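You operate a simulated robot arm through the tools that you are given. There is no shell and no other tool. Be economical: measure what you need, move in short steps, check, and stop when the job is done.

Carry out the task below with a simulated robot arm. There is one attempt and no reset: what you move stays moved.

TASK
Set the gap switch to ON.
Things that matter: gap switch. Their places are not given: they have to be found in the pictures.

It is judged by the outcome, as a careful person would: the job done as asked, and still so three seconds after it is handed in. It fails if anything else is knocked over, pushed out of place, dropped, spilled or broken.

THE ROBOT
A 6-joint arm with a two-finger parallel gripper, fixed in place. Base frame: the origin is at the foot of the arm, x ahead of it, y to its left, z up; the work surface is at about z = 23. Lengths are in mm, angles in rad, forces in N, time in s.
With the tool pointing down near the work surface it reaches from about 160 to 400 mm from the base axis. Its first joint turns from -1.152 to 1.152 rad. Payload 1.57 kg.
Tool frame: the origin (TCP) lies between the finger pads and is the grasp point; the fingertips stand 30 mm ahead of it; z points along the fingers, y is the line along which they close. The gripper opens to 80 mm. The fingers are 17 mm wide and 12 mm thick; the gripper's body (40 by 82 mm) begins 80 mm behind the TCP.
Orientation is that of the tool frame in the base frame, as a unit quaternion [w, x, y, z]. With the fingers straight down and closing along the base's y, the tool's x points along the base's -x, its y along +y and its z along -z.

THE INTERFACE
- The arm moves only by the tool move_arm. Its argument "motion" is a list that holds one entry, the list of rows, each a list of 7 numbers: the turn, a rotation vector about the tool's x, y, z in rad, then the shift along the tool's x, y, z in mm, then the finger opening in mm, from 0 to 80. In form: [[[rx, ry, rz, x, y, z, gripper], ...]]. A call has 1 to 12 rows; each row shifts and turns the commanded pose from where the row before left it, along the tool's axes as they then stand. A row lasts 0.2 s, in which the tool goes at most 50 mm and 0.15 rad; a call with a longer step from one row to the next is refused whole, and so is a gripper value outside its range. A pose out of reach is approached as far as the arm can. The call stops where the force on the tool passes 40 N (or 10 N more than at its start, if that is more) or the arm is blocked; 0.2 s more then pass. The fingers move at their own pace (about 153 mm/s each) and stop on an object; they squeeze with about 23 N. The grip force told is the motor's: it shows also when the fingers shut on nothing. Time passes only in rows, and 0.2 s behind the last, so rows that do not move let the fingers close. It gives the time, the measured TCP pose, the force on the tool (base axes), the opening and the grip force at its end, in the units of the frame above (readings bear some noise).
- Cameras (640 x 400 px; columns grow to the right, rows downward): "scene" is fixed at [41.3, -316.5, 439.4]; the picture's right is [0.90, -0.45, 0.00], its down [-0.18, -0.36, -0.92] and it looks along [0.41, 0.82, -0.40] (base axes); focal length 318 px, centre (320, 200). "wrist" rides on the gripper at [-32, 0, -78] in the tool frame; the picture's right is [0.00, -1.00, 0.00], its down [0.97, 0.00, -0.24] and it looks along [0.24, 0.00, 0.97] (tool axes); focal length 218 px, centre (320, 200).
- get_image(camera): a new picture of that camera. No time passes.
- pixel_to_xyz(camera, pixels): for up to 12 pixels [column, row] of the newest picture of that camera ("zoom" is the newest enlarged one), the place [x, y, z] in the base frame of the surface seen there, good to about 3 mm. No time passes.
- zoom(camera, box): a new picture of the part [left, top, right, bottom] of that camera's present view, enlarged. No time passes.
- job_done(): hands the job in; it is judged then, once.

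Work in short steps. Measure before you move; look again where a grasp or a placing could have gone wrong, and mend it. You have 60 turns and 26 pictures in all, the two below and enlarged ones among them. Open the gripper and draw the arm clear of the work before you hand the job in, unless the task says otherwise; then end with one line.

The tools are called after "Call:" by a JSON object that holds its "method" and its "body". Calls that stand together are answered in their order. move_arm: Moves the arm, as the interface text tells. Its arguments: {"type":"object","properties":{"motion":{"type":"array","items":{"type":"array","items":{"type":"array","items":{"type":"number"}}}}},"required":["motion"]} The other tools are called the same way: get_image (camera) takes a picture; pixel_to_xyz (camera, pixels) gives the place of the surface under pixels of a picture; zoom (camera, box) takes an enlarged picture of a part of a camera's view; job_done () hands the job in.

At the start:

```text
time: 0.0
tcp_pos: [226.0, 38.7, 274.5]
tool_rot: [0.0, -0.001, 1.0, 0.0]
wrist_force: [-0.4, 0.7, -0.3]
finger_gap: 79.9
grasp_force: 0.0
```

scene: 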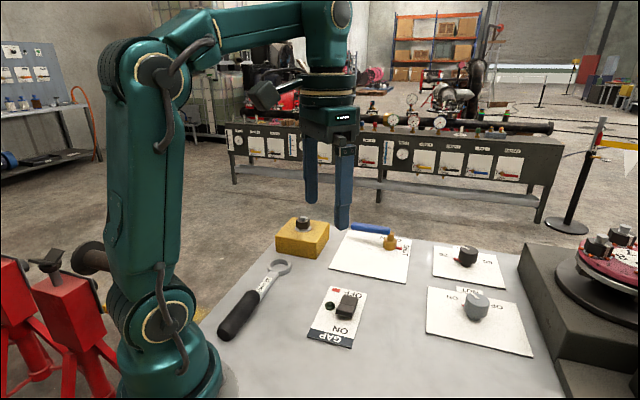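
wrist: 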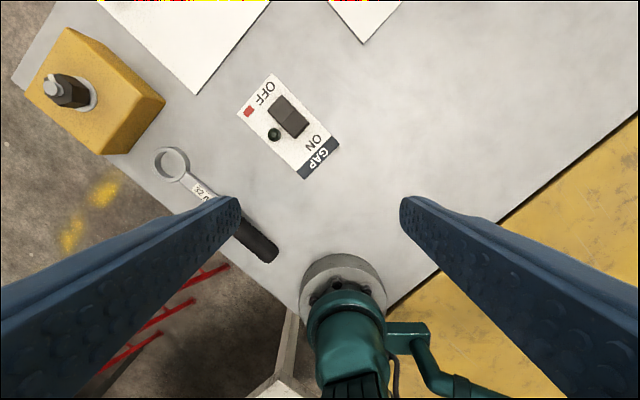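

The gap switch is a rocker at about (290,117) in the wrist picture and (347,306) in the scene picture. I'll zoom in on it from both cameras.

Call:
{"method": "zoom", "body": {"camera": "scene", "box": [290, 270, 390, 350]}}

Call:
{"method": "zoom", "body": {"camera": "wrist", "box": [230, 65, 350, 185]}}

Call:
{"method": "pixel_to_xyz", "body": {"camera": "wrist", "pixels": [[280, 105], [290, 117], [300, 128], [283, 97], [271, 107], [297, 137], [308, 125], [318, 150], [258, 100], [274, 134]]}}

```text
5.00 times, centred on (340, 310) of scene
```

zoom: 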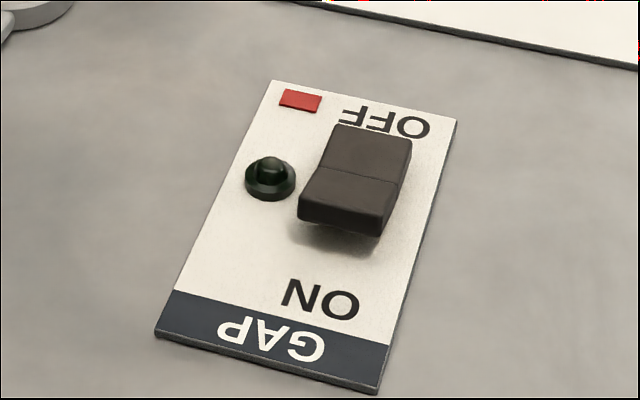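

```text
3.33 times, centred on (290, 125) of wrist
```

zoom: 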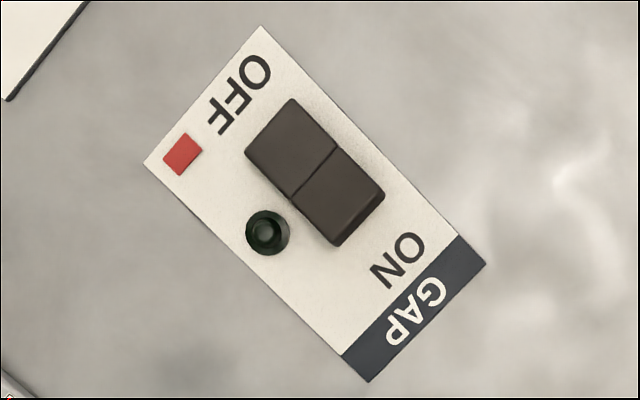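

```text
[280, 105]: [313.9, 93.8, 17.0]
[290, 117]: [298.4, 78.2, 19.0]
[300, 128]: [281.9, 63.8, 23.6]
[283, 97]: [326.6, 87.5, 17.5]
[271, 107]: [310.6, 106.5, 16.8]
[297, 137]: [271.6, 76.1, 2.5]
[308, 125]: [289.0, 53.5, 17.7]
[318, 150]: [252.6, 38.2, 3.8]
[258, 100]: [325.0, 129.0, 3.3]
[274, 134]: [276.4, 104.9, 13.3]
```

The wrist-based heights (3 to 20 mm) disagree with the surface's stated z of about 23, so I'll cross-check them with the scene camera.

Call:
{"method": "pixel_to_xyz", "body": {"camera": "scene", "pixels": [[349, 297], [345, 309], [352, 300], [330, 305], [346, 314], [337, 328], [354, 331], [340, 340], [400, 320], [321, 286], [280, 285], [370, 295]]}}

Call:
{"method": "pixel_to_xyz", "body": {"camera": "wrist", "pixels": [[303, 179], [340, 145], [237, 105], [271, 73], [400, 100], [200, 130]]}}

```text
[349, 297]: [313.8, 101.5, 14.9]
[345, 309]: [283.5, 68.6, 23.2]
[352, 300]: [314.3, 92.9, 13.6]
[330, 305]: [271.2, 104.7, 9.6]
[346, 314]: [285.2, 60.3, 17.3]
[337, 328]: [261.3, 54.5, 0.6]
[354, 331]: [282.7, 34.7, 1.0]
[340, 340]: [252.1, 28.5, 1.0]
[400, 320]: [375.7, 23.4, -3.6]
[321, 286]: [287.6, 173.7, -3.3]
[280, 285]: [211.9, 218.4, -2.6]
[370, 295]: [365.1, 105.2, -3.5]
```

```text
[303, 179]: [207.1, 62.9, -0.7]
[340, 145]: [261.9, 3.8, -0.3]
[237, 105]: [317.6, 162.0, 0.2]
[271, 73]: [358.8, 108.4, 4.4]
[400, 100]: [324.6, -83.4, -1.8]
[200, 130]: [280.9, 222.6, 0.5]
```

Triangulating both views puts the rocker's pivot near (299,85) and its raised ON end near (279,65) at z≈23. The OFF side is down, so it is now OFF. I'll close the fingers, go above (284,69), turn them 45° to line up with the rocker, and come partway down.

Call:
{"method": "move_arm", "body": {"motion": [[[0, 0, 0, -29, 15.4, 0, 0], [0, 0, 0, -29, 15.4, 0, 0], [0, 0, -0.131, 0, 0, 28, 0], [0, 0, -0.131, 0, 0, 28, 0], [0, 0, -0.131, 0, 0, 28, 0], [0, 0, -0.131, 0, 0, 28, 0], [0, 0, -0.131, 0, 0, 28, 0], [0, 0, -0.131, 0, 0, 28, 0], [0, 0, 0, 0, 0, 0, 0], [0, 0, 0, 0, 0, 0, 0]]]}}

Call:
{"method": "zoom", "body": {"camera": "scene", "box": [270, 230, 430, 350]}}

Call:
{"method": "get_image", "body": {"camera": "wrist"}}

```text
time: 2.2
tcp_pos: [285.0, 68.6, 108.7]
tool_rot: [0.0, -0.383, 0.924, 0.001]
wrist_force: [0.1, -0.6, 0.2]
finger_gap: 0.2
grasp_force: 21.2
```

```text
3.33 times, centred on (350, 290) of scene
```

zoom: 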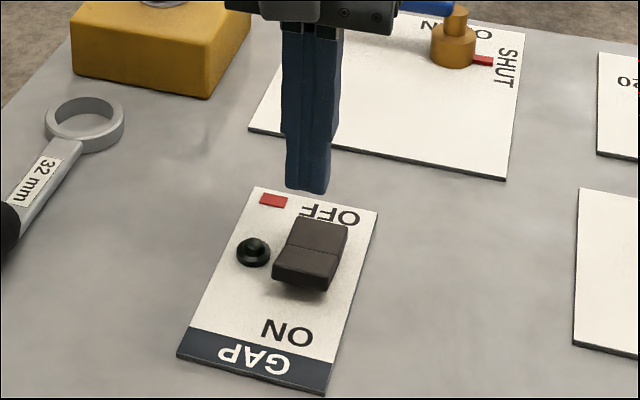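

```text
20 pictures are left
```

wrist: 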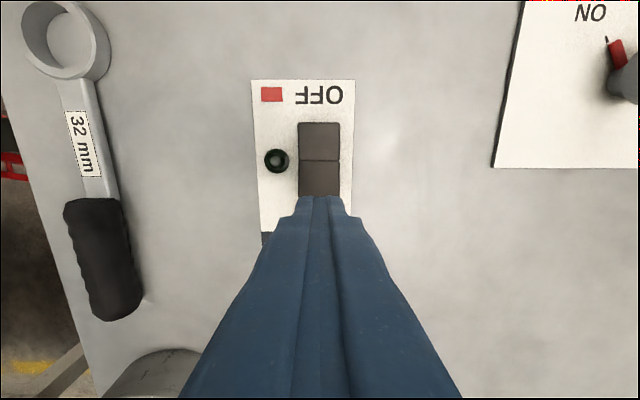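

The fingers are now aligned with the rocker, with the pivot line at (319,161) in the wrist view. I'll measure again from this closer view.

Call:
{"method": "pixel_to_xyz", "body": {"camera": "wrist", "pixels": [[319, 160], [319, 175], [319, 190], [319, 130], [303, 188], [337, 188], [319, 110], [400, 200], [320, 208]]}}

Call:
{"method": "pixel_to_xyz", "body": {"camera": "scene", "pixels": [[349, 297], [345, 309], [340, 340], [344, 284]]}}

```text
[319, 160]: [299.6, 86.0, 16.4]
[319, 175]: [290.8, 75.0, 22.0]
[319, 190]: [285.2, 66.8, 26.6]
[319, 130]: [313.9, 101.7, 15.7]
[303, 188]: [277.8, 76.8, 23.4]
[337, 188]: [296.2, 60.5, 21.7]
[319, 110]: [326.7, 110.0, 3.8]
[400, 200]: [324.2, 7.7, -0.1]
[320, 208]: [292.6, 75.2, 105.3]
```

```text
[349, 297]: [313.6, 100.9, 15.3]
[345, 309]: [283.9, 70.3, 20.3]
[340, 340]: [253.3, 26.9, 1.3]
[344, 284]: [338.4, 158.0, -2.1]
```

The measurements agree: the raised ON end is at about (285,68), z≈25. I'll lower the fingertips from z=79 to about 16, going slowly at the end.

Call:
{"method": "move_arm", "body": {"motion": [[[0, 0, 0, 0, 0, 25, 0], [0, 0, 0, 0, 0, 20, 0], [0, 0, 0, 0, 0, 4, 0], [0, 0, 0, 0, 0, 3, 0], [0, 0, 0, 0, 0, 3, 0], [0, 0, 0, 0, 0, 3, 0], [0, 0, 0, 0, 0, 3, 0], [0, 0, 0, 0, 0, 2, 0], [0, 0, 0, 0, 0, 0, 0]]]}}

Call:
{"method": "zoom", "body": {"camera": "scene", "box": [290, 260, 390, 350]}}

```text
time: 3.9
tcp_pos: [284.5, 69.4, 47.4]
tool_rot: [0.001, -0.383, 0.924, 0.0]
wrist_force: [-2.2, 0.5, 5.3]
finger_gap: 0.0
grasp_force: 21.3
stopped in row 8: the force on the tool passed its limit (the readings are from after the stop); the commanded pose is now the measured one
```

```text
4.44 times, centred on (340, 305) of scene
```

zoom: 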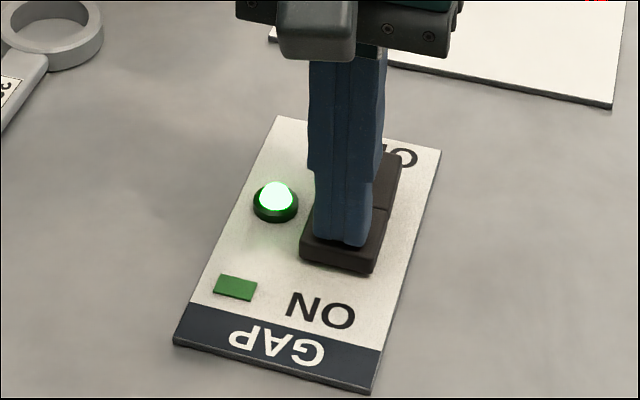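

The lamp is lit green and the ON end is down. I'll go straight up, open the gripper and check that it stays on.

Call:
{"method": "move_arm", "body": {"motion": [[[0, 0, 0, 0, 0, -10, 0], [0, 0, 0, 0, 0, -30, 0], [0, 0, 0, 0, 0, -40, 0], [0, 0, 0, 0, 0, -40, 0], [0, 0, 0, 0, 0, -40, 80], [0, 0, 0, 0, 0, 0, 80], [0, 0, 0, 0, 0, 0, 80]]]}}

Call:
{"method": "get_image", "body": {"camera": "scene"}}

Call:
{"method": "zoom", "body": {"camera": "scene", "box": [290, 260, 390, 350]}}

```text
time: 5.5
tcp_pos: [282.4, 64.9, 206.9]
tool_rot: [0.0, -0.383, 0.924, 0.0]
wrist_force: [-0.9, -0.3, 0.0]
finger_gap: 79.9
grasp_force: 0.0
```

```text
18 pictures are left
```

scene: 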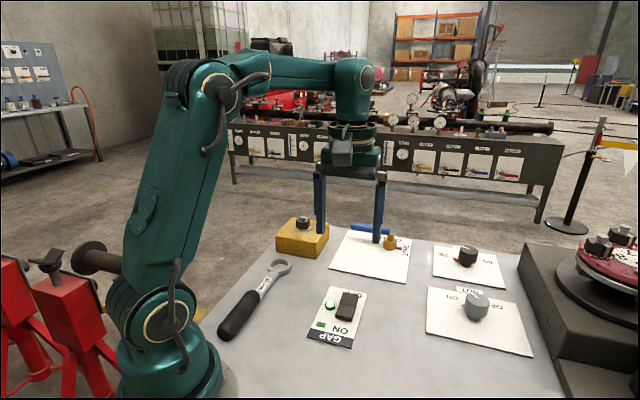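

```text
4.44 times, centred on (340, 305) of scene
```

zoom: 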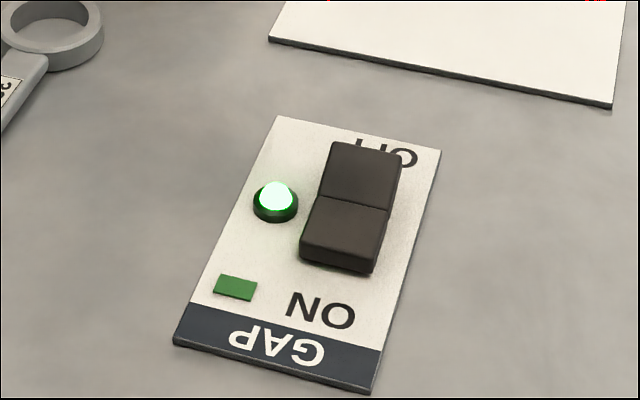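

The rocker has stayed on ON with its lamp lit, nothing else has moved, and the arm is clear. I'm handing it in.

Call:
{"method": "job_done", "body": {}}

```text
The job is handed in.
```

The gap switch is set to ON: its ON side stayed down and its lamp stayed green after the arm drew clear, with nothing else disturbed.
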